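You operate a simulated robot arm through the tools that you are given. There is no shell and no other tool. Be economical: measure what you need, move in short steps, check, and stop when the job is done.

Carry out the task below with a simulated robot arm. There is one attempt and no reset: what you move stays moved.

TASK
Sand the grey mark off the clamped brush, then wax the middle of its back.
Fine: use the small sanding block, the green pad and the green box; sanding block back on the green mat, pad on the black one, lid shut; it stays clamped. Set down upright: small sanding block, green pad. A coat counts when it lies all over at full strength: go over it till it gets no stronger. What is to be rubbed or washed off counts as gone when no trace of it is left.

The check looks at the end state, three seconds after you hand in, the way a careful person would. Anything else that was tipped, shoved, dropped, spilled or broken makes it a failure. Lids that push on must go on centred and level and be pressed home; caps that screw on are set level and turned clockwise until they are tight.

THE ROBOT
A 7-joint arm with a two-finger parallel gripper, fixed in place. Base frame: the origin is at the foot of the arm, x ahead of it, y to its left, z up; the work surface is at about z = 0. Lengths are in m, angles in degrees, forces in N, time in s.
With the tool pointing down near the work surface it reaches from about 0.22 to 0.58 m from the base axis. Its first joint turns from -66.0 to 66.0 degrees. Payload 2.5 kg.
The tool frame sits at the grasp point between the pads (the TCP): z along the fingers, y along the line on which they close. The tips reach 0.023 m beyond it. The gripper opens to 0.094 m. The fingers are 0.038 m wide and 0.01 m thick; the gripper's body (0.054 by 0.096 m) begins 0.039 m behind the TCP.
Orientation is that of the tool frame in the base frame, as a unit quaternion [w, x, y, z]. With the fingers straight down and closing along the base's y, the tool's x points along the base's -x, its y along +y and its z along -z.

THE INTERFACE
- The arm moves only by the tool apply_moves. Its argument "commands" is one flat list of numbers, 7 for each row, row after row: the shift along the tool's x, y, z in units of 250 mm (1.0 is 250 mm), then the turn, a rotation vector about the tool's x, y, z in units of 45 degrees (1.0 is 45 degrees), then the finger opening in m, from 0 to 0.094. In form: [x, y, z, ax, ay, az, fingers, x, y, z, ax, ay, az, fingers, ...]. A call has 1 to 10 rows; each row is the pose to reach, as a shift and turn from the pose commanded when the call began, along the tool's axes at that moment. A call with a number of a shift or a turn outside -1 to 1 is refused whole. Each row takes 0.2 s and may step no farther than 0.05 m and 8.6 degrees from the row before; otherwise, or with a gripper value out of range, the whole call is refused. A pose out of reach is approached as far as the arm can. The call stops where the force on the tool passes 40 N (or 10 N more than at its start, if that is more) or the arm is blocked; 0.2 s more then pass. Each finger travels about 0.108 m/s and halts on what it meets, pressing with about 36 N; the grip force reading is that of the motor and also rises with nothing between the fingers. The clock runs only during rows and for 0.2 s after the last one: add rows that repeat a pose to give the fingers time. It gives the time, the measured TCP pose, the force on the tool (base axes), the opening and the grip force at its end, in the units of the frame above (readings bear some noise), with the torque about the TCP (base axes, N m) and any sound that the robot's microphone picked up.
- Cameras (640 x 400 px; columns grow to the right, rows downward): "scene" is fixed at [0.1142, -0.409, 0.5531]; the picture's right is [0.84, -0.54, 0.00], its down [-0.25, -0.39, -0.89] and it looks along [0.48, 0.74, -0.46] (base axes); focal length 368 px, centre (320, 200). "wrist" rides on the gripper at [0.086, 0.016, -0.074] in the tool frame; the picture's right is [-0.18, 0.98, 0.00], its down [-0.58, -0.11, -0.81] and it looks along [-0.79, -0.15, 0.59] (tool axes); focal length 243 px, centre (320, 200). There is no depth. A picture from a camera that has moved, and an enlarged one, comes with that camera's place and axes in the base frame and with its lens. The place of the scene camera against the robot may be out by one fixed shift of up to 0.012 m in any direction.
- snapshot(camera): a new picture of that camera. No time passes.
- zoom(camera, box): a new picture of the part [left, top, right, bottom] of that camera's present view, enlarged. No time passes.
- hand_in(): hands the job in; it is judged then, once.

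Go step by step. Nothing tells you positions but the pictures and the camera data: compare them with the known pose of the tool, close in by small moves and look again before you grip or let go. The budget is 120 turns and 76 pictures, counting those below and the enlarged ones. Unless the task says otherwise, let go and move clear before handing in, and close with one line.

The tools are called by a JSON object that holds its "fn" and its "kwargs". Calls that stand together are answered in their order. apply_moves: Moves the arm, as the interface text tells. Its arguments: {"type":"object","properties":{"commands":{"type":"array","items":{"type":"number"}}},"required":["commands"]} The other tools are called the same way: snapshot (camera) takes a picture; zoom (camera, box) takes an enlarged picture of a part of a camera's view; hand_in () hands the job in.

At the start:

```text
time: 0.0
tool_pos: [0.3743, 0.0003, 0.3355]
ee_rot: [0.0, 0.0, 1.0, -0.001]
ft_force: [0.0, 0.0, -0.2]
ft_torque: [-0.02, 0.02, 0.04]
gripper_width: 0.0939
gripper_force: 0.1
```

scene: 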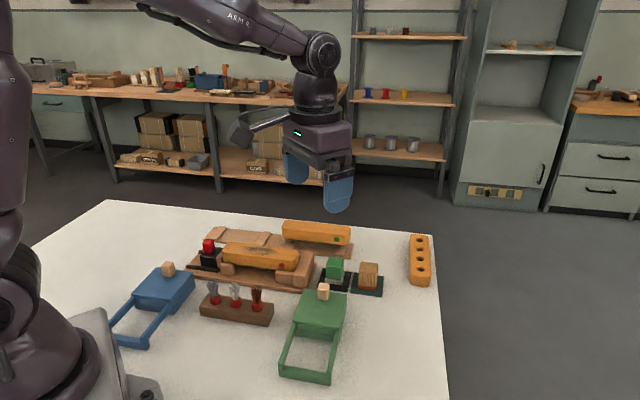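
wrist: 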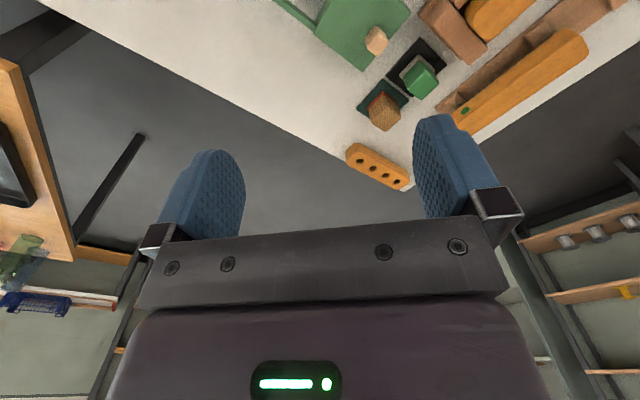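

I see the clamped brush in the middle, a red and a green pad, a sanding block on the green mat, and the blue and green boxes with sliding lids. I'll zoom in for detail.

{"fn": "zoom", "kwargs": {"camera": "scene", "box": [180, 210, 320, 300]}}

{"fn": "zoom", "kwargs": {"camera": "scene", "box": [270, 230, 440, 390]}}

```text
4.44 times, centred on (250, 255) of scene
camera zoom: at [0.1142, -0.409, 0.5531], right [0.84, -0.54, 0.0], down [-0.25, -0.39, -0.89], along [0.48, 0.74, -0.46], focal length 1637 px, centre (631, -44)
```

zoom: 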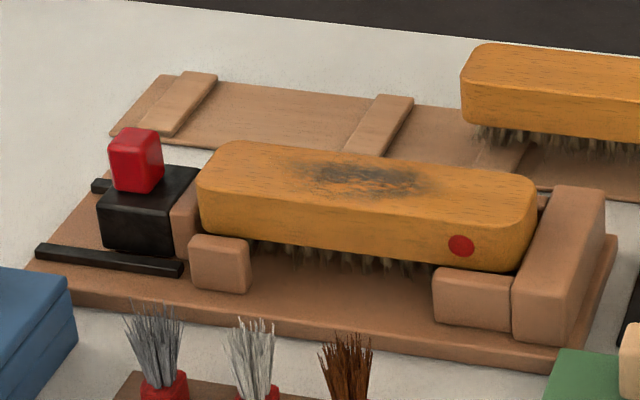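

```text
2.50 times, centred on (355, 310) of scene
camera zoom: at [0.1142, -0.409, 0.5531], right [0.84, -0.54, 0.0], down [-0.25, -0.39, -0.89], along [0.48, 0.74, -0.46], focal length 921 px, centre (232, -75)
```

zoom: 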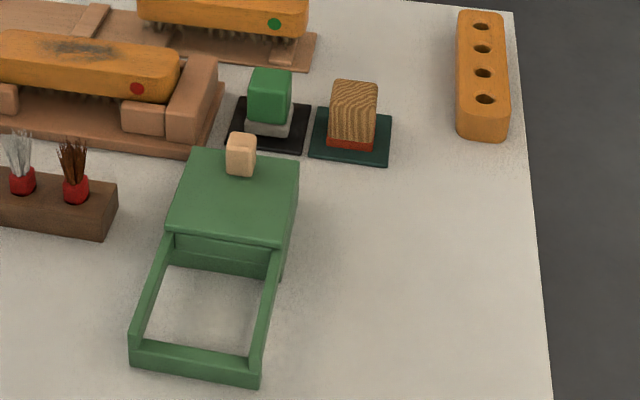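

I'll tilt the wrist to look down onto the work area from above.

{"fn": "apply_moves", "kwargs": {"commands": [-0.05, 0.08, 0, 0, 0.178, 0, 0.094, -0.1, 0.16, 0, 0, 0.356, 0, 0.094, -0.15, 0.24, 0, 0, 0.534, 0, 0.094, -0.2, 0.32, 0, 0, 0.711, 0, 0.094, -0.2, 0.4, 0, 0, 0.889, 0, 0.094, -0.2, 0.4, 0, 0, 0.889, 0, 0.094]}}

{"fn": "snapshot", "kwargs": {"camera": "wrist"}}

```text
time: 1.4
tool_pos: [0.4236, 0.0894, 0.3358]
ee_rot: [-0.31, 0.0, 0.951, 0.0]
ft_force: [0.9, 0.1, -0.6]
ft_torque: [0.0, 0.02, -0.02]
gripper_width: 0.0938
gripper_force: 0.0
out of reach, approached as far as the arm can: row 5, 6
```

```text
71 pictures are left
camera wrist: at [0.3987, 0.1063, 0.4477], right [0.15, 0.98, -0.11], down [0.94, -0.11, 0.31], along [0.29, -0.15, -0.94], focal length 243 px, centre (320, 200)
```

wrist: 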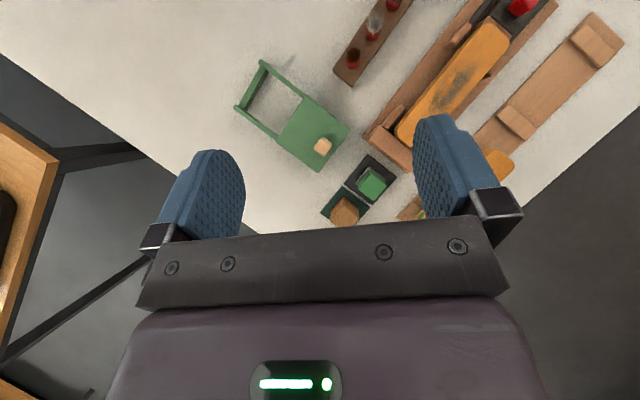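

Good overhead view. I'll enlarge it to measure.

{"fn": "zoom", "kwargs": {"camera": "wrist", "box": [220, 30, 420, 155]}}

{"fn": "zoom", "kwargs": {"camera": "wrist", "box": [280, 125, 420, 225]}}

{"fn": "zoom", "kwargs": {"camera": "wrist", "box": [360, 0, 580, 140]}}

```text
3.20 times, centred on (320, 92) of wrist
camera zoom: at [0.3987, 0.1063, 0.4477], right [0.15, 0.98, -0.11], down [0.94, -0.11, 0.31], along [0.29, -0.15, -0.94], focal length 776 px, centre (320, 544)
```

zoom: 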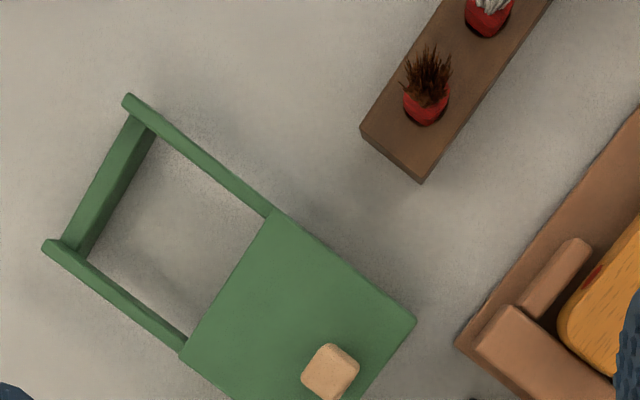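

```text
4.00 times, centred on (350, 175) of wrist
camera zoom: at [0.3987, 0.1063, 0.4477], right [0.15, 0.98, -0.11], down [0.94, -0.11, 0.31], along [0.29, -0.15, -0.94], focal length 970 px, centre (200, 300)
```

zoom: 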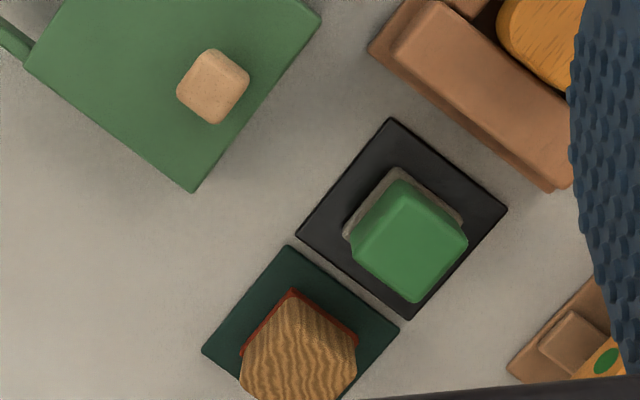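

```text
2.86 times, centred on (470, 70) of wrist
camera zoom: at [0.3987, 0.1063, 0.4477], right [0.15, 0.98, -0.11], down [0.94, -0.11, 0.31], along [0.29, -0.15, -0.94], focal length 693 px, centre (-109, 571)
```

zoom: 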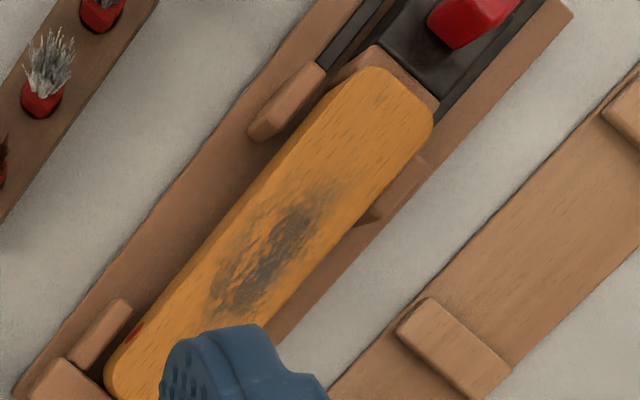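

Everything in the layout is turned about 45°. Rough positions: sanding block (0.56, 0.08), green pad (0.507, 0.134), box lid knob (0.43, 0.06), brush middle (0.38, 0.255) with its top at about z 0.05. I'll bring the tool back to vertical.

{"fn": "apply_moves", "kwargs": {"commands": [0, 0, 0, 0, -0.178, 0, 0.094, 0, 0, 0, 0, -0.356, 0, 0.094, 0, 0, 0, 0, -0.534, 0, 0.094, 0, 0, 0, 0, -0.711, 0, 0.094, 0, 0, 0, 0, -0.889, 0, 0.094, 0, 0, 0, 0, -0.889, 0, 0.094]}}

```text
time: 2.8
tool_pos: [0.4235, 0.0901, 0.3355]
ee_rot: [0.035, -0.001, 0.999, 0.0]
ft_force: [-0.5, 0.2, 0.0]
ft_torque: [0.01, 0.02, -0.03]
gripper_width: 0.0941
gripper_force: 0.0
```

{"fn": "apply_moves", "kwargs": {"commands": [-0.09, 0, 0.13, 0, 0.089, 0, 0.094, -0.18, 0, 0.26, 0, 0.089, 0, 0.094, -0.28, 0, 0.4, 0, 0.089, 0, 0.094, -0.28, 0, 0.4, 0, 0.089, 0, 0.094]}}

```text
time: 3.8
tool_pos: [0.5015, 0.0884, 0.2439]
ee_rot: [0.0, 0.0, 1.0, 0.0]
ft_force: [0.8, 0.1, 0.4]
ft_torque: [-0.01, -0.03, -0.01]
gripper_width: 0.0938
gripper_force: 0.1
```

{"fn": "apply_moves", "kwargs": {"commands": [-0.03, 0, 0, 0, 0, 0.1667, 0.094, -0.06, 0, 0, 0, 0, 0.3333, 0.094, -0.09, 0, 0, 0, 0, 0.5, 0.094, -0.12, 0, 0, 0, 0, 0.6667, 0.094, -0.15, 0, 0, 0, 0, 0.8333, 0.094, -0.16, 0, 0, 0, 0, 1.0, 0.094, -0.16, 0, 0, 0, 0, 1.0, 0.094]}}

{"fn": "snapshot", "kwargs": {"camera": "wrist"}}

```text
time: 5.4
tool_pos: [0.54, 0.0899, 0.2409]
ee_rot: [0.0, 0.383, 0.924, -0.001]
ft_force: [0.3, 0.0, -0.2]
ft_torque: [-0.03, -0.03, 0.01]
gripper_width: 0.094
gripper_force: 0.1
```

```text
67 pictures are left
camera wrist: at [0.4922, 0.1623, 0.3167], right [0.83, 0.56, 0.0], down [0.33, -0.49, 0.81], along [0.45, -0.67, -0.59], focal length 243 px, centre (320, 200)
```

wrist: 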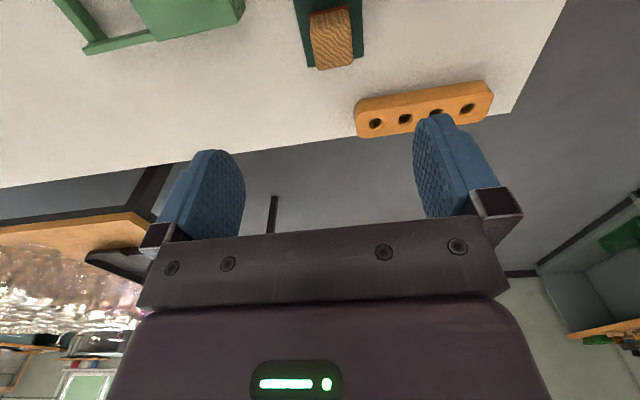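

{"fn": "zoom", "kwargs": {"camera": "wrist", "box": [260, 0, 400, 88]}}

{"fn": "zoom", "kwargs": {"camera": "scene", "box": [310, 240, 400, 300]}}

```text
4.55 times, centred on (330, 44) of wrist
camera zoom: at [0.4922, 0.1623, 0.3167], right [0.83, 0.56, 0.0], down [0.33, -0.49, 0.81], along [0.45, -0.67, -0.59], focal length 1103 px, centre (274, 909)
```

zoom: 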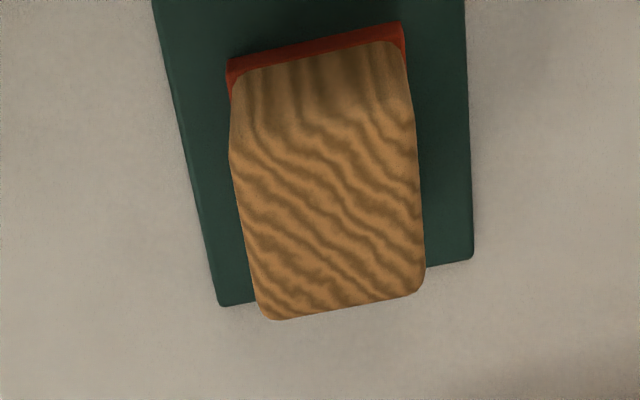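

```text
6.67 times, centred on (355, 270) of scene
camera zoom: at [0.1142, -0.409, 0.5531], right [0.84, -0.54, 0.0], down [-0.25, -0.39, -0.89], along [0.48, 0.74, -0.46], focal length 2456 px, centre (87, -267)
```

zoom: 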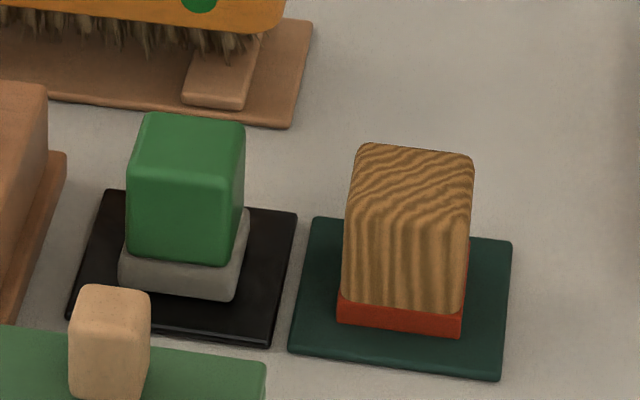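

The block is about 4 cm square, centred near (0.562, 0.081). I'll move above it and partway down.

{"fn": "apply_moves", "kwargs": {"commands": [-0.088, 0.037, 0.1, 0, 0, 0, 0.08, -0.088, 0.037, 0.25, 0, 0, 0, 0.08, -0.088, 0.037, 0.4, 0, 0, 0, 0.08, -0.088, 0.037, 0.54, 0, 0, 0, 0.08, -0.088, 0.037, 0.54, 0, 0, 0, 0.08]}}

{"fn": "snapshot", "kwargs": {"camera": "wrist"}}

{"fn": "snapshot", "kwargs": {"camera": "scene"}}

```text
time: 6.6
tool_pos: [0.5629, 0.0816, 0.1058]
ee_rot: [0.0, 0.383, 0.924, 0.0]
ft_force: [0.7, 1.1, 0.3]
ft_torque: [-0.05, -0.01, -0.01]
gripper_width: 0.0802
gripper_force: 0.1
```

```text
64 pictures are left
camera wrist: at [0.5139, 0.1534, 0.1815], right [0.82, 0.57, 0.0], down [0.33, -0.49, 0.81], along [0.46, -0.67, -0.59], focal length 243 px, centre (320, 200)
```

wrist: 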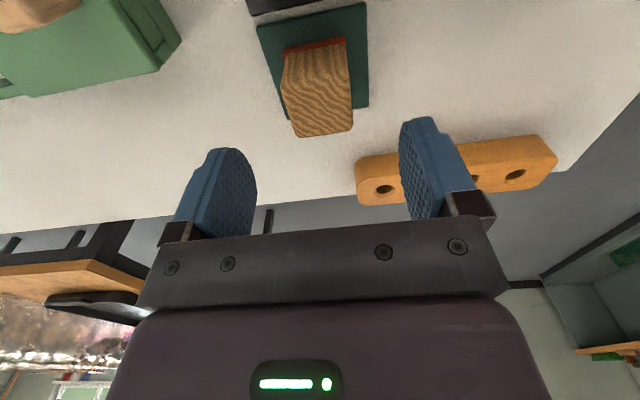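

```text
63 pictures are left
```

scene: 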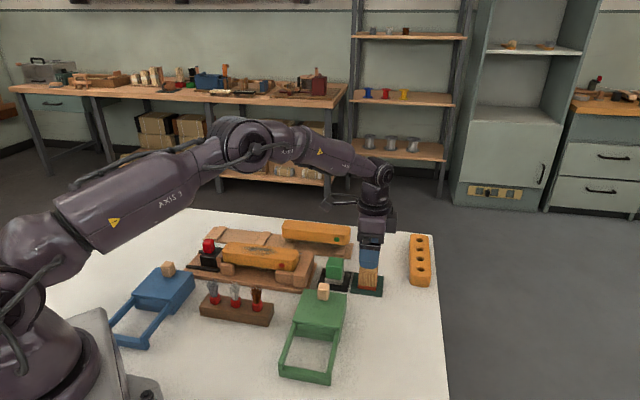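

Aligned. I'll descend over the block and close.

{"fn": "apply_moves", "kwargs": {"commands": [0, 0, 0.1, 0, 0, 0, 0.08, 0, 0, 0.2, 0, 0, 0, 0.08, 0, 0, 0.263, 0, 0, 0, 0.08, 0, 0, 0.263, 0, 0, 0, 0.06, 0, 0, 0.263, 0, 0, 0, 0.045, 0, 0, 0.263, 0, 0, 0, 0.03, 0, 0, 0.263, 0, 0, 0, 0.03]}}

{"fn": "zoom", "kwargs": {"camera": "scene", "box": [310, 220, 420, 300]}}

```text
time: 8.2
tool_pos: [0.5623, 0.0796, 0.0399]
ee_rot: [0.0, 0.382, 0.924, 0.0]
ft_force: [-0.7, 0.1, -0.5]
ft_torque: [-0.01, 0.03, 0.01]
gripper_width: 0.0392
gripper_force: 36.2
```

```text
5.00 times, centred on (365, 260) of scene
camera zoom: at [0.1142, -0.409, 0.5531], right [0.84, -0.54, 0.0], down [-0.25, -0.39, -0.89], along [0.48, 0.74, -0.46], focal length 1842 px, centre (95, -100)
```

zoom: 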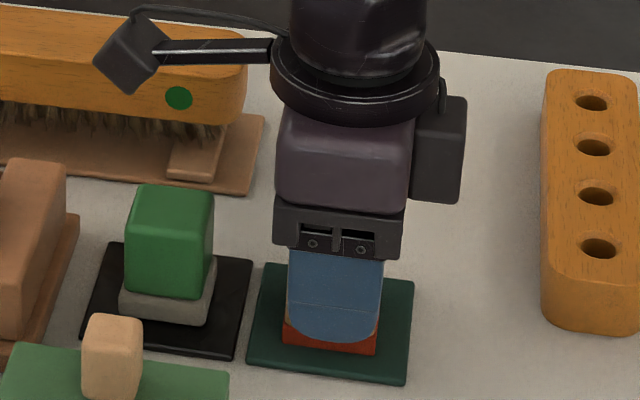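

Block gripped. I'll lift it and carry it over to the brush.

{"fn": "apply_moves", "kwargs": {"commands": [0, 0, -0.16, 0, 0, 0, 0.03, 0, 0, -0.32, 0, 0, 0, 0.03, 0, 0, -0.48, 0, 0, 0, 0.03, 0.18, 0, -0.48, 0, 0, 0, 0.03, 0.36, 0, -0.48, 0, 0, 0, 0.03, 0.54, 0, -0.48, 0, 0, 0, 0.03, 0.72, 0, -0.48, 0, 0, 0, 0.03, 0.88, 0, -0.48, 0, 0, 0, 0.03, 1.0, -0.014, -0.48, 0, 0, 0, 0.03, 1.0, -0.014, -0.48, 0, 0, 0, 0.03]}}

{"fn": "snapshot", "kwargs": {"camera": "wrist"}}

{"fn": "zoom", "kwargs": {"camera": "scene", "box": [180, 190, 340, 290]}}

```text
time: 10.4
tool_pos: [0.3814, 0.2556, 0.16]
ee_rot: [0.0, 0.383, 0.924, 0.001]
ft_force: [-0.1, 0.9, -0.6]
ft_torque: [0.0, 0.02, 0.02]
gripper_width: 0.0392
gripper_force: 35.9
```

```text
61 pictures are left
camera wrist: at [0.3321, 0.3285, 0.2353], right [0.83, 0.56, 0.0], down [0.33, -0.49, 0.81], along [0.46, -0.67, -0.59], focal length 243 px, centre (320, 200)
```

wrist: 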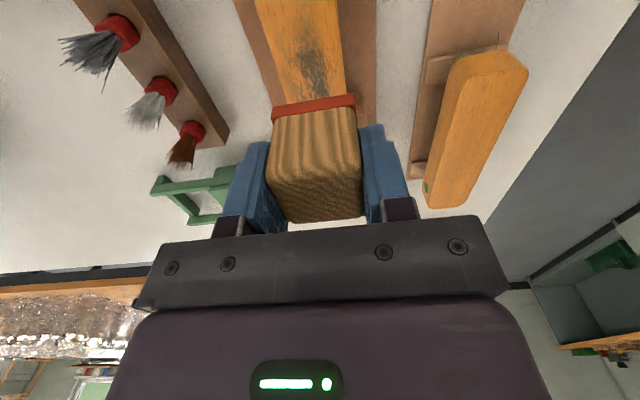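

```text
4.00 times, centred on (260, 240) of scene
camera zoom: at [0.1142, -0.409, 0.5531], right [0.84, -0.54, 0.0], down [-0.25, -0.39, -0.89], along [0.48, 0.74, -0.46], focal length 1474 px, centre (560, 40)
```

zoom: 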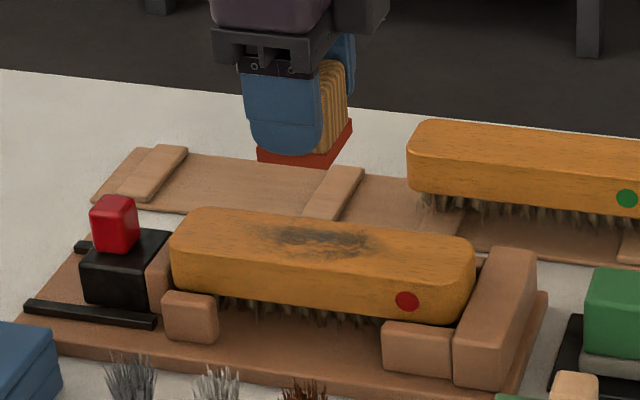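

{"fn": "zoom", "kwargs": {"camera": "wrist", "box": [230, 0, 390, 100]}}

```text
4.00 times, centred on (310, 50) of wrist
camera zoom: at [0.3321, 0.3285, 0.2353], right [0.83, 0.56, 0.0], down [0.33, -0.49, 0.81], along [0.46, -0.67, -0.59], focal length 970 px, centre (360, 800)
```

zoom: 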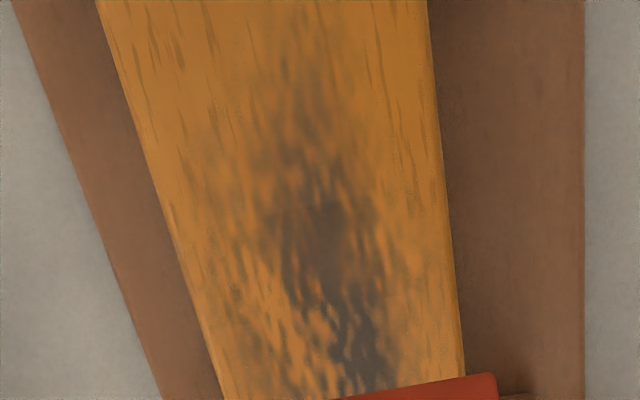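

Brush centreline is at u≈0.445, and the tool is about 5 mm off it. I'll correct that and descend to just above the brush.

{"fn": "apply_moves", "kwargs": {"commands": [0, -0.02, 0.1, 0, 0, 0, 0.03, 0, -0.02, 0.2, 0, 0, 0, 0.03, 0, -0.02, 0.27, 0, 0, 0, 0.03, 0, -0.02, 0.28, 0, 0, 0, 0.03, 0, -0.02, 0.284, 0, 0, 0, 0.03, 0, -0.02, 0.288, 0, 0, 0, 0.03]}}

{"fn": "zoom", "kwargs": {"camera": "scene", "box": [180, 190, 340, 290]}}

```text
time: 11.8
tool_pos: [0.381, 0.2531, 0.0907]
ee_rot: [0.002, 0.383, 0.924, 0.003]
ft_force: [-1.3, -0.1, 35.0]
ft_torque: [-0.16, 0.15, 0.01]
gripper_width: 0.0393
gripper_force: 36.2
```

```text
4.00 times, centred on (260, 240) of scene
camera zoom: at [0.1141, -0.4091, 0.5531], right [0.84, -0.54, 0.0], down [-0.25, -0.39, -0.89], along [0.48, 0.74, -0.46], focal length 1474 px, centre (560, 40)
```

zoom: 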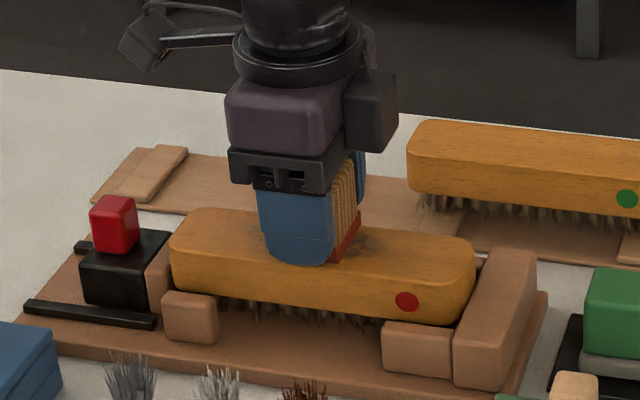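

Contact is at 35 N. I'll ease off to about 10 N and sand with strokes along the brush.

{"fn": "apply_moves", "kwargs": {"commands": [0, 0, -0.0075, 0, 0, 0, 0.03, 0.07, 0, -0.0075, 0, 0, 0, 0.03, 0.14, 0, -0.0075, 0, 0, 0, 0.03, 0.07, 0, -0.0075, 0, 0, 0, 0.03, 0, 0, -0.0075, 0, 0, 0, 0.03, -0.07, 0, -0.0075, 0, 0, 0, 0.03, -0.14, 0, -0.0075, 0, 0, 0, 0.03, -0.07, 0, -0.0075, 0, 0, 0, 0.03, 0, 0, -0.0075, 0, 0, 0, 0.03]}}

```text
time: 13.8
tool_pos: [0.3816, 0.2497, 0.0915]
ee_rot: [0.001, 0.383, 0.924, 0.0]
ft_force: [3.4, -4.8, 12.7]
ft_torque: [-0.18, -0.08, 0.01]
gripper_width: 0.039
gripper_force: 36.2
```

{"fn": "apply_moves", "kwargs": {"commands": [0.07, 0.024, 0, 0, 0, 0, 0.03, 0.14, 0.024, 0, 0, 0, 0, 0.03, 0.07, 0.024, 0, 0, 0, 0, 0.03, 0, 0.024, 0, 0, 0, 0, 0.03, -0.07, 0.024, 0, 0, 0, 0, 0.03, -0.14, 0.024, 0, 0, 0, 0, 0.03, -0.14, -0.024, 0, 0, 0, 0, 0.03, -0.07, -0.024, 0, 0, 0, 0, 0.03, 0.07, -0.024, 0, 0, 0, 0, 0.03, 0.14, -0.024, 0, 0, 0, 0, 0.03]}}

{"fn": "apply_moves", "kwargs": {"commands": [-0.07, 0.0, 0, 0, 0, 0, 0.03, -0.14, 0.024, 0, 0, 0, 0, 0.03, -0.21, 0.024, 0, 0, 0, 0, 0.03, -0.28, 0.024, 0, 0, 0, 0, 0.03, -0.28, 0.024, -0.2, 0, 0, 0, 0.03, -0.28, 0.024, -0.35, 0, 0, 0, 0.03, -0.1, 0.02, -0.35, 0, 0, 0, 0.03, 0.1, 0.02, -0.35, 0, 0, 0, 0.03, 0.28, 0.02, -0.35, 0, 0, 0, 0.03]}}

{"fn": "zoom", "kwargs": {"camera": "scene", "box": [180, 190, 340, 290]}}

{"fn": "snapshot", "kwargs": {"camera": "wrist"}}

```text
time: 16.0
tool_pos: [0.3505, 0.271, 0.0915]
ee_rot: [0.001, 0.383, 0.924, 0.0]
ft_force: [1.7, -1.1, 3.5]
ft_torque: [-0.05, -0.1, 0.0]
gripper_width: 0.0392
gripper_force: 36.2
```

```text
time: 18.0
tool_pos: [0.3052, 0.3246, 0.176]
ee_rot: [0.0, 0.382, 0.924, 0.0]
ft_force: [-0.4, 0.2, -0.4]
ft_torque: [-0.04, 0.01, 0.01]
gripper_width: 0.0392
gripper_force: 35.9
```

```text
4.00 times, centred on (260, 240) of scene
camera zoom: at [0.1142, -0.409, 0.5531], right [0.84, -0.54, 0.0], down [-0.25, -0.39, -0.89], along [0.48, 0.74, -0.46], focal length 1474 px, centre (560, 40)
```

zoom: 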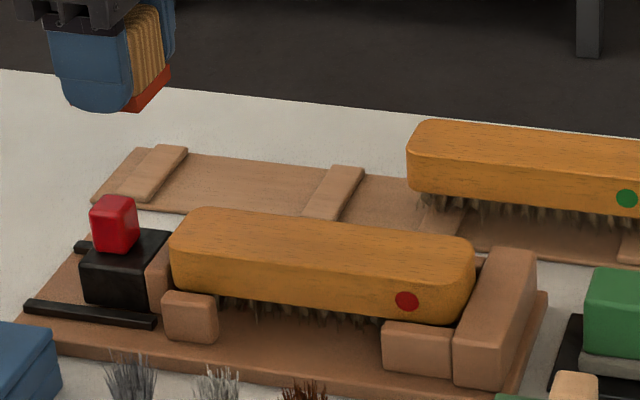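

```text
56 pictures are left
camera wrist: at [0.255, 0.3972, 0.2519], right [0.83, 0.56, 0.0], down [0.33, -0.49, 0.81], along [0.46, -0.67, -0.59], focal length 243 px, centre (320, 200)
```

wrist: 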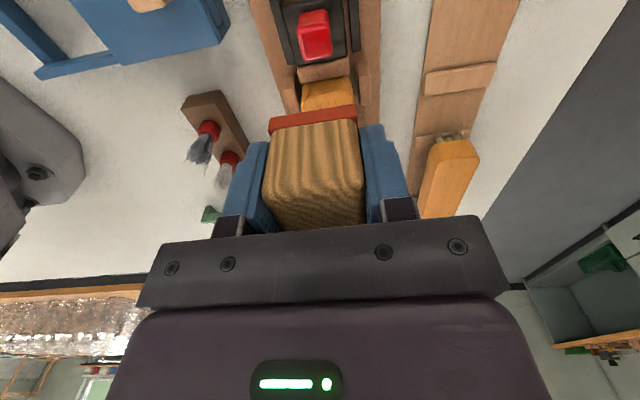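

The mark looks gone, so I'll check closely for traces.

{"fn": "zoom", "kwargs": {"camera": "scene", "box": [218, 235, 302, 287]}}

```text
7.62 times, centred on (260, 261) of scene
camera zoom: at [0.1142, -0.409, 0.5531], right [0.84, -0.54, 0.0], down [-0.25, -0.39, -0.89], along [0.48, 0.74, -0.46], focal length 2807 px, centre (777, -265)
```

zoom: 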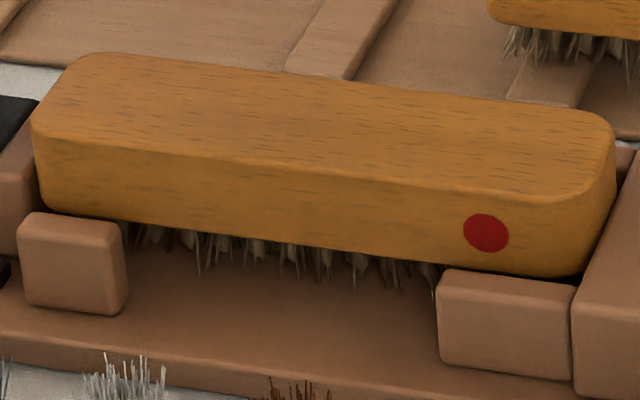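

There might be a faint shadow left, so I'll do a second sanding round for safety.

{"fn": "apply_moves", "kwargs": {"commands": [-0.15, 0, 0.0, 0, 0, 0, 0.03, -0.27, 0, 0.17, 0, 0, 0, 0.03, -0.27, 0.032, 0.33, 0, 0, 0, 0.03, -0.27, 0.032, 0.352, 0, 0, 0, 0.03, -0.34, 0.032, 0.352, 0, 0, 0, 0.03, -0.41, 0.032, 0.352, 0, 0, 0, 0.03, -0.48, 0.032, 0.352, 0, 0, 0, 0.03, -0.55, 0.032, 0.352, 0, 0, 0, 0.03, -0.55, -0.032, 0.352, 0, 0, 0, 0.03]}}

{"fn": "apply_moves", "kwargs": {"commands": [0.07, 0, 0, 0, 0, 0, 0.03, 0.14, 0, 0, 0, 0, 0, 0.03, 0.21, 0, 0, 0, 0, 0, 0.03, 0.28, 0, 0, 0, 0, 0, 0.03, 0.28, 0.032, 0, 0, 0, 0, 0.03, 0.21, 0.032, 0, 0, 0, 0, 0.03, 0.14, 0.032, 0, 0, 0, 0, 0.03, 0.07, 0.032, 0, 0, 0, 0, 0.03, 0, 0.032, 0, 0, 0, 0, 0.03, 0, 0.032, 0, 0, 0, 0, 0.03]}}

```text
refused: row 2 steps farther than a row can; nothing moved
```

```text
time: 20.2
tool_pos: [0.3111, 0.3302, 0.1785]
ee_rot: [0.0, 0.383, 0.924, 0.0]
ft_force: [0.0, 0.6, -1.1]
ft_torque: [0.02, 0.0, 0.02]
gripper_width: 0.0393
gripper_force: 35.4
```

The first call was refused and the second only moved through the air. I'll redo it in smaller steps.

{"fn": "apply_moves", "kwargs": {"commands": [-0.14, 0, 0.0, 0, 0, 0, 0.03, -0.27, 0, 0.12, 0, 0, 0, 0.03, -0.27, 0, 0.3, 0, 0, 0, 0.03, -0.27, 0, 0.346, 0, 0, 0, 0.03, -0.27, 0, 0.352, 0, 0, 0, 0.03, -0.34, 0, 0.352, 0, 0, 0, 0.03, -0.41, 0, 0.352, 0, 0, 0, 0.03, -0.48, 0, 0.352, 0, 0, 0, 0.03, -0.55, 0, 0.352, 0, 0, 0, 0.03, -0.55, -0.064, 0.352, 0, 0, 0, 0.03]}}

{"fn": "apply_moves", "kwargs": {"commands": [0.07, 0, 0, 0, 0, 0, 0.03, 0.14, 0, 0, 0, 0, 0, 0.03, 0.21, 0, 0, 0, 0, 0, 0.03, 0.28, 0, 0, 0, 0, 0, 0.03, 0.28, 0.032, 0, 0, 0, 0, 0.03, 0.21, 0.032, 0, 0, 0, 0, 0.03, 0.14, 0.032, 0, 0, 0, 0, 0.03, 0.07, 0.032, 0, 0, 0, 0, 0.03, 0, 0.032, 0, 0, 0, 0, 0.03, 0, 0.032, 0, 0, 0, 0, 0.03]}}

```text
time: 22.4
tool_pos: [0.399, 0.2217, 0.0904]
ee_rot: [0.002, 0.382, 0.924, 0.002]
ft_force: [7.1, 3.8, 18.1]
ft_torque: [0.17, 0.0, -0.06]
gripper_width: 0.0393
gripper_force: 35.4
```

```text
time: 24.6
tool_pos: [0.4047, 0.2285, 0.0893]
ee_rot: [0.001, 0.384, 0.924, 0.001]
ft_force: [-5.9, 5.4, 21.9]
ft_torque: [0.34, 0.44, -0.05]
gripper_width: 0.0393
gripper_force: 36.1
```

{"fn": "apply_moves", "kwargs": {"commands": [0, 0, -0.1, 0, 0, 0, 0.03, 0, 0, -0.25, 0, 0, 0, 0.03, -0.1, 0, -0.35, 0, 0, 0, 0.03, -0.27, 0, -0.36, 0, 0, 0, 0.03, -0.45, 0.01, -0.36, 0, 0, 0, 0.03, -0.63, 0.02, -0.36, 0, 0, 0, 0.03, -0.8, 0.027, -0.36, 0, 0, 0, 0.03, -0.867, 0.027, -0.36, 0, 0, 0, 0.03, -0.867, 0.027, -0.36, 0, 0, 0, 0.03]}}

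{"fn": "zoom", "kwargs": {"camera": "scene", "box": [218, 235, 302, 287]}}

{"fn": "snapshot", "kwargs": {"camera": "wrist"}}

```text
time: 26.6
tool_pos: [0.5619, 0.0789, 0.1813]
ee_rot: [0.0, 0.383, 0.924, 0.0]
ft_force: [-0.1, -0.5, -0.4]
ft_torque: [0.02, 0.01, 0.0]
gripper_width: 0.0393
gripper_force: 36.2
```

```text
7.62 times, centred on (260, 261) of scene
camera zoom: at [0.1142, -0.409, 0.5531], right [0.84, -0.54, 0.0], down [-0.25, -0.39, -0.89], along [0.48, 0.74, -0.46], focal length 2807 px, centre (777, -265)
```

zoom: 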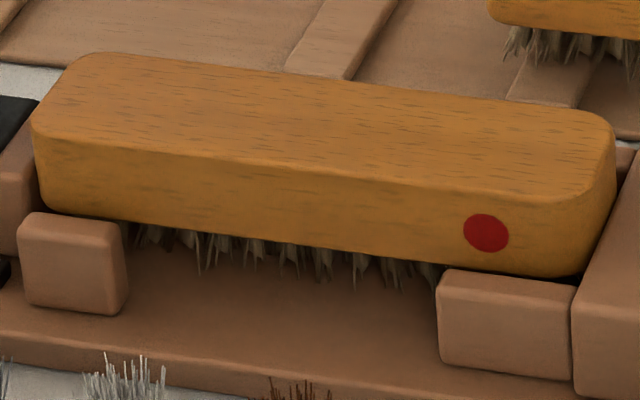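

```text
53 pictures are left
camera wrist: at [0.5117, 0.152, 0.2569], right [0.82, 0.57, 0.0], down [0.33, -0.49, 0.81], along [0.46, -0.67, -0.59], focal length 243 px, centre (320, 200)
```

wrist: 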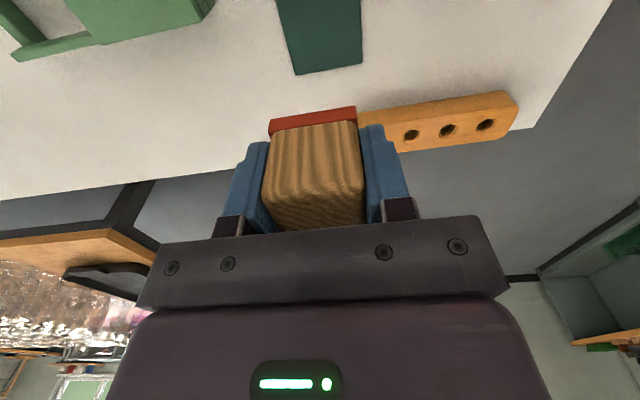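

Brush is clean. I'll lower the block onto the green mat at its old place.

{"fn": "apply_moves", "kwargs": {"commands": [0, 0, 0.18, 0, 0, 0, 0.03, 0, 0.003, 0.36, 0, 0, 0, 0.03, 0, 0.003, 0.5, 0, 0, 0, 0.03, 0, 0.003, 0.55, 0, 0, 0, 0.03, 0, 0.003, 0.555, 0, 0, 0, 0.03, 0, 0.003, 0.555, 0, 0, 0, 0.03]}}

{"fn": "zoom", "kwargs": {"camera": "scene", "box": [310, 220, 420, 300]}}

```text
time: 28.0
tool_pos: [0.5625, 0.0792, 0.0396]
ee_rot: [0.0, 0.383, 0.924, 0.0]
ft_force: [-0.2, -0.6, -0.8]
ft_torque: [0.02, 0.0, -0.04]
gripper_width: 0.0394
gripper_force: 35.9
```

```text
5.00 times, centred on (365, 260) of scene
camera zoom: at [0.1142, -0.409, 0.5531], right [0.84, -0.54, 0.0], down [-0.25, -0.39, -0.89], along [0.48, 0.74, -0.46], focal length 1842 px, centre (95, -100)
```

zoom: 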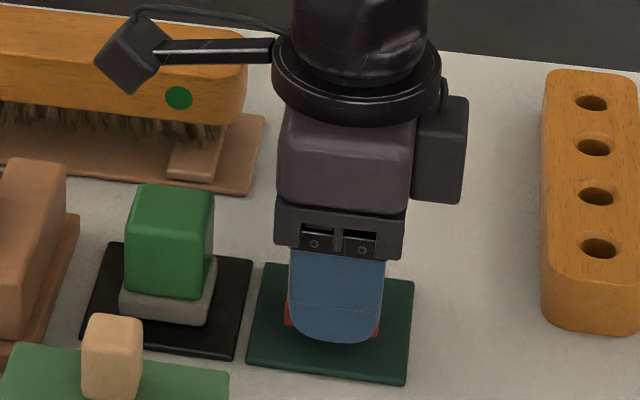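

The block has slid up a little in the grip. I'll lower slowly until it touches.

{"fn": "apply_moves", "kwargs": {"commands": [0, 0, 0.004, 0, 0, 0, 0.03, 0, 0, 0.008, 0, 0, 0, 0.03, 0, 0, 0.012, 0, 0, 0, 0.03]}}

```text
time: 28.8
tool_pos: [0.5628, 0.0795, 0.037]
ee_rot: [-0.001, 0.383, 0.924, 0.001]
ft_force: [0.9, 0.8, -0.4]
ft_torque: [-0.02, 0.01, -0.01]
gripper_width: 0.0396
gripper_force: 35.9
```

{"fn": "apply_moves", "kwargs": {"commands": [0, 0, 0.004, 0, 0, 0, 0.03, 0, 0, 0.008, 0, 0, 0, 0.03]}}

{"fn": "zoom", "kwargs": {"camera": "scene", "box": [340, 250, 395, 300]}}

```text
time: 29.4
tool_pos: [0.5614, 0.0792, 0.0352]
ee_rot: [-0.001, 0.383, 0.924, 0.001]
ft_force: [0.2, -0.3, -1.7]
ft_torque: [0.03, -0.01, 0.0]
gripper_width: 0.039
gripper_force: 36.2
```

```text
8.00 times, centred on (368, 275) of scene
camera zoom: at [0.1142, -0.409, 0.5531], right [0.84, -0.54, 0.0], down [-0.25, -0.39, -0.89], along [0.48, 0.74, -0.46], focal length 2947 px, centre (-60, -400)
```

zoom: 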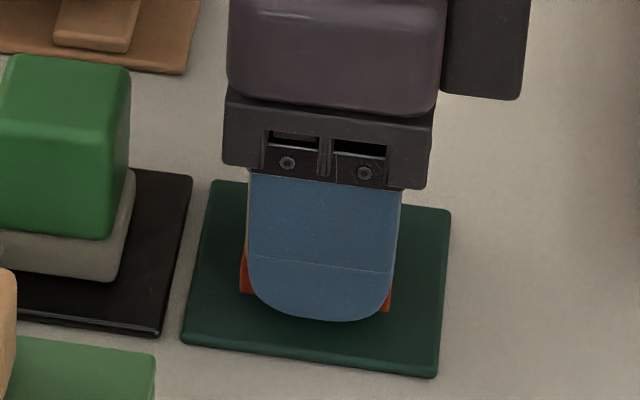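

{"fn": "apply_moves", "kwargs": {"commands": [0, 0, 0.006, 0, 0, 0, 0.03, 0, 0, 0.01, 0, 0, 0, 0.03]}}

```text
time: 30.0
tool_pos: [0.5613, 0.0787, 0.033]
ee_rot: [0.001, 0.383, 0.924, 0.0]
ft_force: [-0.8, -0.9, -0.9]
ft_torque: [0.01, 0.0, 0.0]
gripper_width: 0.0394
gripper_force: 36.0
```

{"fn": "apply_moves", "kwargs": {"commands": [0, 0, 0.003, 0, 0, 0, 0.03, 0, 0, 0.006, 0, 0, 0, 0.03]}}

```text
time: 30.6
tool_pos: [0.562, 0.0785, 0.0313]
ee_rot: [0.0, 0.383, 0.924, 0.0]
ft_force: [0.1, 0.8, -0.7]
ft_torque: [0.02, 0.0, 0.01]
gripper_width: 0.0393
gripper_force: 35.7
```

{"fn": "apply_moves", "kwargs": {"commands": [0, 0, 0.003, 0, 0, 0, 0.03, 0, 0, 0.006, 0, 0, 0, 0.03]}}

{"fn": "zoom", "kwargs": {"camera": "wrist", "box": [230, 60, 410, 180]}}

```text
time: 31.2
tool_pos: [0.5625, 0.0806, 0.0298]
ee_rot: [0.0, 0.382, 0.924, 0.0]
ft_force: [0.9, 0.1, 0.1]
ft_torque: [-0.02, 0.04, 0.03]
gripper_width: 0.0393
gripper_force: 36.4
```

```text
3.33 times, centred on (320, 120) of wrist
camera zoom: at [0.513, 0.1523, 0.1055], right [0.82, 0.57, 0.0], down [0.33, -0.49, 0.81], along [0.46, -0.67, -0.59], focal length 809 px, centre (320, 467)
```

zoom: 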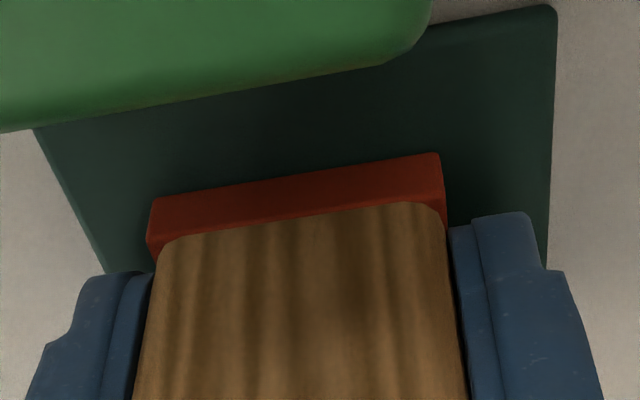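

The block bottom is still about 2 mm above the mat. I'll continue down.

{"fn": "apply_moves", "kwargs": {"commands": [0, 0, 0.003, 0, 0, 0, 0.03, 0, 0, 0.006, 0, 0, 0, 0.03]}}

```text
time: 31.8
tool_pos: [0.5618, 0.0791, 0.0289]
ee_rot: [0.0, 0.383, 0.924, 0.0]
ft_force: [-0.9, -1.5, 1.5]
ft_torque: [-0.02, 0.03, 0.0]
gripper_width: 0.0396
gripper_force: 36.2
```

{"fn": "apply_moves", "kwargs": {"commands": [0, 0, 0.003, 0, 0, 0, 0.03, 0, 0, 0.003, 0, 0, 0, 0.03]}}

```text
time: 32.4
tool_pos: [0.5623, 0.0791, 0.0284]
ee_rot: [0.0, 0.383, 0.924, 0.001]
ft_force: [-2.1, -0.5, 8.1]
ft_torque: [0.08, 0.19, 0.02]
gripper_width: 0.0392
gripper_force: 35.6
```

Touching the mat at 8 N. I'll release and rise.

{"fn": "apply_moves", "kwargs": {"commands": [0, 0, -0.002, 0, 0, 0, 0.045, 0, 0, -0.002, 0, 0, 0, 0.07, 0, 0, -0.002, 0, 0, 0, 0.08, 0, 0, -0.1, 0, 0, 0, 0.08, 0, 0, -0.25, 0, 0, 0, 0.08, 0, 0, -0.4, 0, 0, 0, 0.08, 0, 0, -0.5, 0, 0, 0, 0.08]}}

{"fn": "zoom", "kwargs": {"camera": "scene", "box": [310, 240, 400, 300]}}

```text
time: 34.0
tool_pos: [0.564, 0.0793, 0.153]
ee_rot: [0.0, 0.383, 0.924, -0.001]
ft_force: [1.5, -0.2, 0.5]
ft_torque: [0.0, 0.03, 0.0]
gripper_width: 0.0799
gripper_force: 0.0
```

```text
6.67 times, centred on (355, 270) of scene
camera zoom: at [0.1142, -0.409, 0.5531], right [0.84, -0.54, 0.0], down [-0.25, -0.39, -0.89], along [0.48, 0.74, -0.46], focal length 2456 px, centre (87, -267)
```

zoom: 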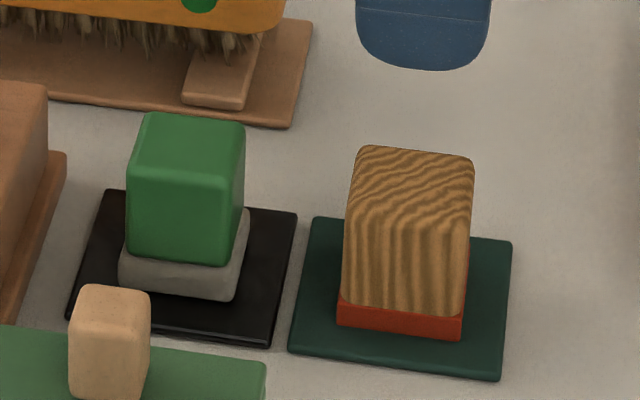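

Block is back upright on its mat. Next I'll move over the green box's knob.

{"fn": "apply_moves", "kwargs": {"commands": [0.1, -0.13, 0, 0, 0, 0, 0.06, 0.2, -0.26, 0, 0, 0, 0, 0.06, 0.3, -0.38, 0, 0, 0, 0, 0.06, 0.333, -0.42, 0, 0, 0, 0, 0.06, 0.333, -0.42, 0, 0, 0, 0, 0.06]}}

{"fn": "snapshot", "kwargs": {"camera": "wrist"}}

{"fn": "zoom", "kwargs": {"camera": "scene", "box": [260, 220, 420, 320]}}

```text
time: 35.2
tool_pos: [0.4295, 0.0635, 0.1536]
ee_rot: [0.0, 0.383, 0.924, -0.001]
ft_force: [1.4, -0.3, 0.6]
ft_torque: [0.0, 0.01, 0.0]
gripper_width: 0.0599
gripper_force: 0.1
```

```text
48 pictures are left
camera wrist: at [0.3802, 0.1373, 0.2288], right [0.82, 0.57, 0.0], down [0.33, -0.49, 0.81], along [0.46, -0.67, -0.59], focal length 243 px, centre (320, 200)
```

wrist: 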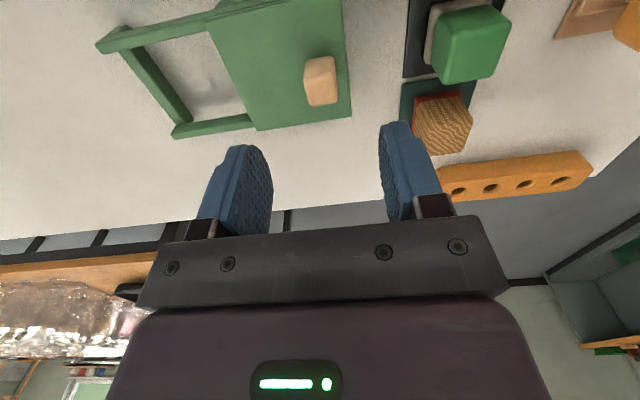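

```text
4.00 times, centred on (340, 270) of scene
camera zoom: at [0.1142, -0.409, 0.5531], right [0.84, -0.54, 0.0], down [-0.25, -0.39, -0.89], along [0.48, 0.74, -0.46], focal length 1474 px, centre (240, -80)
```

zoom: 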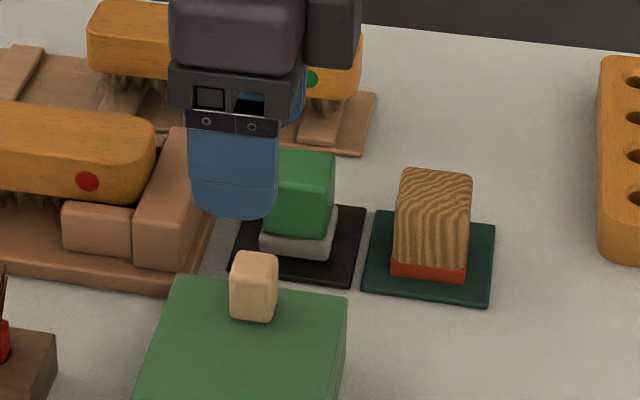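

{"fn": "apply_moves", "kwargs": {"commands": [-0.014, 0.008, 0.1, 0, 0, 0, 0.06, -0.014, 0.008, 0.2, 0, 0, 0, 0.06, -0.014, 0.008, 0.28, 0, 0, 0, 0.06, -0.014, 0.008, 0.33, 0, 0, 0, 0.06, -0.014, 0.008, 0.33, 0, 0, 0, 0.06]}}

{"fn": "snapshot", "kwargs": {"camera": "wrist"}}

{"fn": "zoom", "kwargs": {"camera": "scene", "box": [260, 230, 380, 310]}}

```text
time: 36.4
tool_pos: [0.4343, 0.064, 0.0704]
ee_rot: [0.0, 0.382, 0.924, 0.0]
ft_force: [0.5, -0.3, 0.5]
ft_torque: [-0.01, 0.03, 0.01]
gripper_width: 0.06
gripper_force: 0.1
```

```text
46 pictures are left
camera wrist: at [0.3846, 0.136, 0.1463], right [0.82, 0.57, 0.0], down [0.33, -0.49, 0.81], along [0.46, -0.67, -0.59], focal length 243 px, centre (320, 200)
```

wrist: 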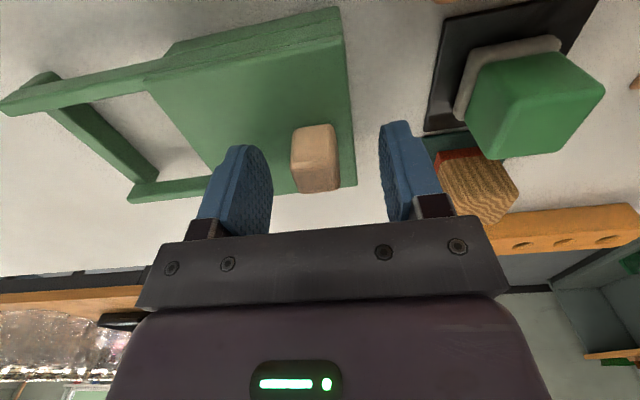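

```text
5.00 times, centred on (320, 270) of scene
camera zoom: at [0.1142, -0.409, 0.5531], right [0.84, -0.54, 0.0], down [-0.25, -0.39, -0.89], along [0.48, 0.74, -0.46], focal length 1842 px, centre (320, -150)
```

zoom: 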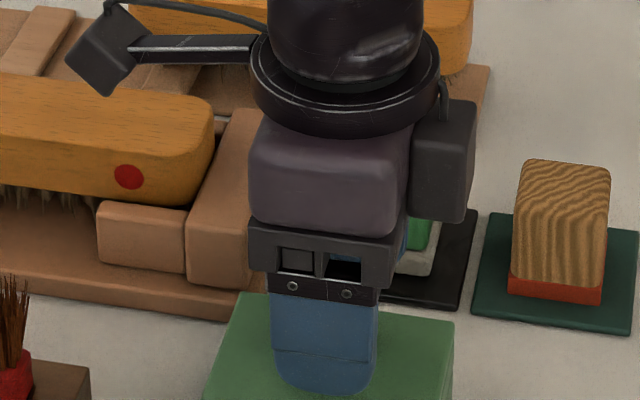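

The knob is between the fingers. I'll close on it.

{"fn": "apply_moves", "kwargs": {"commands": [0, 0, 0, 0, 0, 0, 0.045, 0, 0, 0, 0, 0, 0, 0.03, 0, 0, 0, 0, 0, 0, 0.01, 0, 0, 0, 0, 0, 0, 0.005, 0, 0, 0, 0, 0, 0, 0.005]}}

```text
time: 37.6
tool_pos: [0.4336, 0.0621, 0.0712]
ee_rot: [-0.001, 0.382, 0.924, -0.001]
ft_force: [-10.3, -7.5, 6.3]
ft_torque: [0.27, 0.35, 0.06]
gripper_width: 0.0216
gripper_force: 44.7
```

Knob gripped, 0.022 m wide. I'll slide the lid along the rails towards −u.

{"fn": "apply_moves", "kwargs": {"commands": [0, -0.02, 0, 0, 0, 0, 0.005, 0, -0.05, 0, 0, 0, 0, 0.005, 0, -0.09, 0, 0, 0, 0, 0.005, 0, -0.13, 0, 0, 0, 0, 0.005]}}

{"fn": "snapshot", "kwargs": {"camera": "scene"}}

```text
time: 38.6
tool_pos: [0.4108, 0.04, 0.0708]
ee_rot: [0.001, 0.382, 0.924, 0.001]
ft_force: [-1.3, 1.5, 13.9]
ft_torque: [-0.16, 0.03, 0.06]
gripper_width: 0.0216
gripper_force: 44.6
```

```text
44 pictures are left
```

scene: 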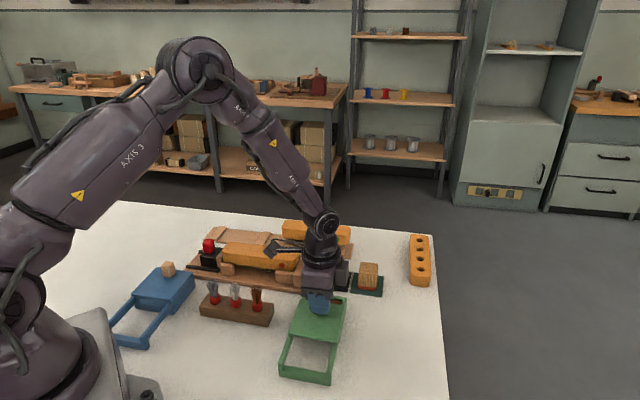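

Sliding works, and a dark-red wax slot is showing. I'll ease up 1 mm and keep sliding.

{"fn": "apply_moves", "kwargs": {"commands": [0, 0, -0.004, 0, 0, 0, 0.005, 0, -0.04, -0.004, 0, 0, 0, 0.005, 0, -0.08, -0.004, 0, 0, 0, 0.005, 0, -0.12, -0.004, 0, 0, 0, 0.005]}}

```text
time: 39.6
tool_pos: [0.3894, 0.0174, 0.072]
ee_rot: [-0.001, 0.383, 0.924, 0.0]
ft_force: [5.3, -5.1, -4.5]
ft_torque: [-0.04, -0.09, 0.22]
gripper_width: 0.0217
gripper_force: 45.3
```

{"fn": "apply_moves", "kwargs": {"commands": [0, -0.02, 0.001, 0, 0, 0, 0.005, 0, -0.04, 0.001, 0, 0, 0, 0.005, 0, -0.06, 0.001, 0, 0, 0, 0.005]}}

{"fn": "snapshot", "kwargs": {"camera": "wrist"}}

{"fn": "zoom", "kwargs": {"camera": "scene", "box": [240, 260, 400, 390]}}

```text
time: 40.4
tool_pos: [0.3773, 0.0072, 0.0705]
ee_rot: [0.0, 0.383, 0.924, -0.001]
ft_force: [10.2, -10.3, -12.9]
ft_torque: [-0.21, -0.23, 0.02]
gripper_width: 0.0215
gripper_force: 45.3
```

```text
43 pictures are left
camera wrist: at [0.3286, 0.0802, 0.1462], right [0.83, 0.56, 0.0], down [0.33, -0.49, 0.81], along [0.46, -0.67, -0.59], focal length 243 px, centre (320, 200)
```

wrist: 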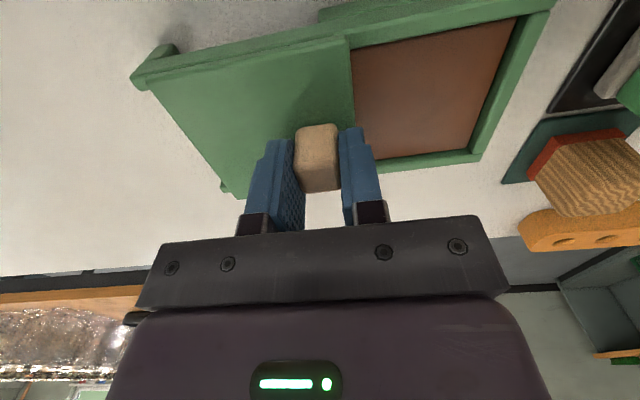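

```text
3.08 times, centred on (320, 325) of scene
camera zoom: at [0.1143, -0.409, 0.5531], right [0.84, -0.54, 0.0], down [-0.25, -0.39, -0.89], along [0.48, 0.74, -0.46], focal length 1134 px, centre (320, -185)
```

zoom: 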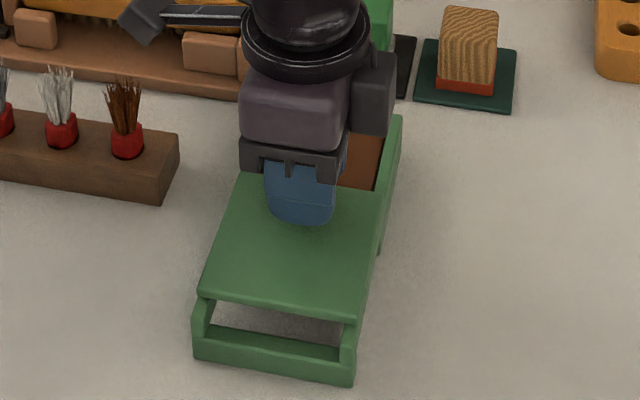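

Box is open with brown wax inside. I'll slide the last bit and relieve the side forces.

{"fn": "apply_moves", "kwargs": {"commands": [-0.004, -0.015, 0.002, 0, 0, 0, 0.005, -0.005, -0.03, 0.003, 0, 0, 0, 0.005, -0.005, -0.045, 0.003, 0, 0, 0, 0.005]}}

{"fn": "zoom", "kwargs": {"camera": "scene", "box": [240, 260, 400, 390]}}

```text
time: 41.2
tool_pos: [0.3699, 0.0008, 0.0711]
ee_rot: [0.001, 0.381, 0.925, 0.001]
ft_force: [0.9, -0.2, 6.6]
ft_torque: [-0.43, -0.42, -0.07]
gripper_width: 0.0218
gripper_force: 45.4
```

```text
3.08 times, centred on (320, 325) of scene
camera zoom: at [0.1142, -0.409, 0.5531], right [0.84, -0.54, 0.0], down [-0.25, -0.39, -0.89], along [0.48, 0.74, -0.46], focal length 1134 px, centre (320, -185)
```

zoom: 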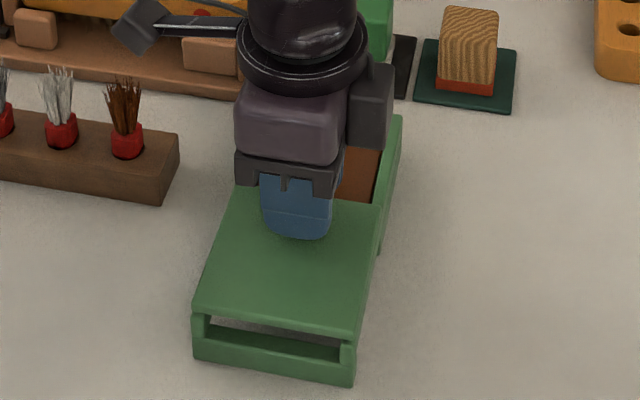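

Open enough. I'll release the knob, rise, and look.

{"fn": "apply_moves", "kwargs": {"commands": [0, 0, 0, 0, 0, 0, 0.03, 0, 0, 0, 0, 0, 0, 0.05, 0, 0, 0, 0, 0, 0, 0.06, 0, 0, -0.15, 0, 0, 0, 0.06, 0, 0, -0.3, 0, 0, 0, 0.06, 0, 0, -0.45, 0, 0, 0, 0.06, 0, 0, -0.5, 0, 0, 0, 0.06]}}

{"fn": "snapshot", "kwargs": {"camera": "wrist"}}

{"fn": "zoom", "kwargs": {"camera": "scene", "box": [240, 260, 400, 390]}}

```text
time: 42.8
tool_pos: [0.3712, -0.0014, 0.1987]
ee_rot: [0.0, 0.382, 0.924, 0.001]
ft_force: [0.7, -0.3, -0.3]
ft_torque: [-0.01, 0.01, 0.02]
gripper_width: 0.0598
gripper_force: 0.1
```

```text
40 pictures are left
camera wrist: at [0.3228, 0.0716, 0.2723], right [0.83, 0.56, 0.0], down [0.33, -0.49, 0.81], along [0.45, -0.67, -0.59], focal length 243 px, centre (320, 200)
```

wrist: 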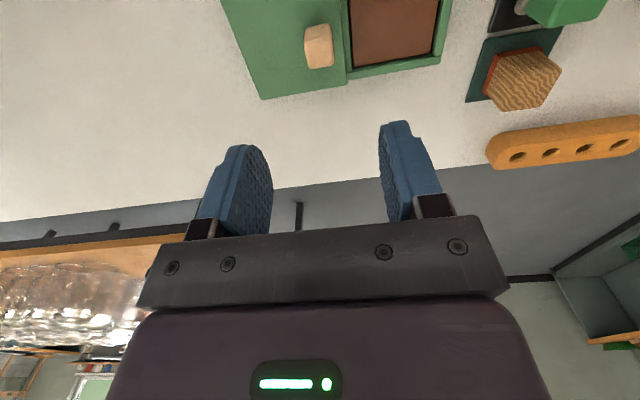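

```text
3.08 times, centred on (320, 325) of scene
camera zoom: at [0.1142, -0.409, 0.5531], right [0.84, -0.54, 0.0], down [-0.25, -0.39, -0.89], along [0.48, 0.74, -0.46], focal length 1134 px, centre (320, -185)
```

zoom: 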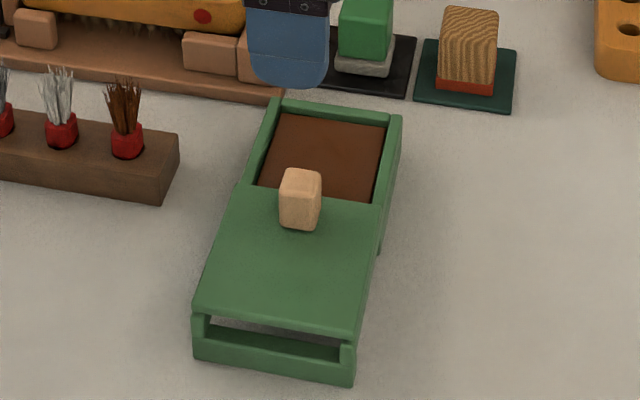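

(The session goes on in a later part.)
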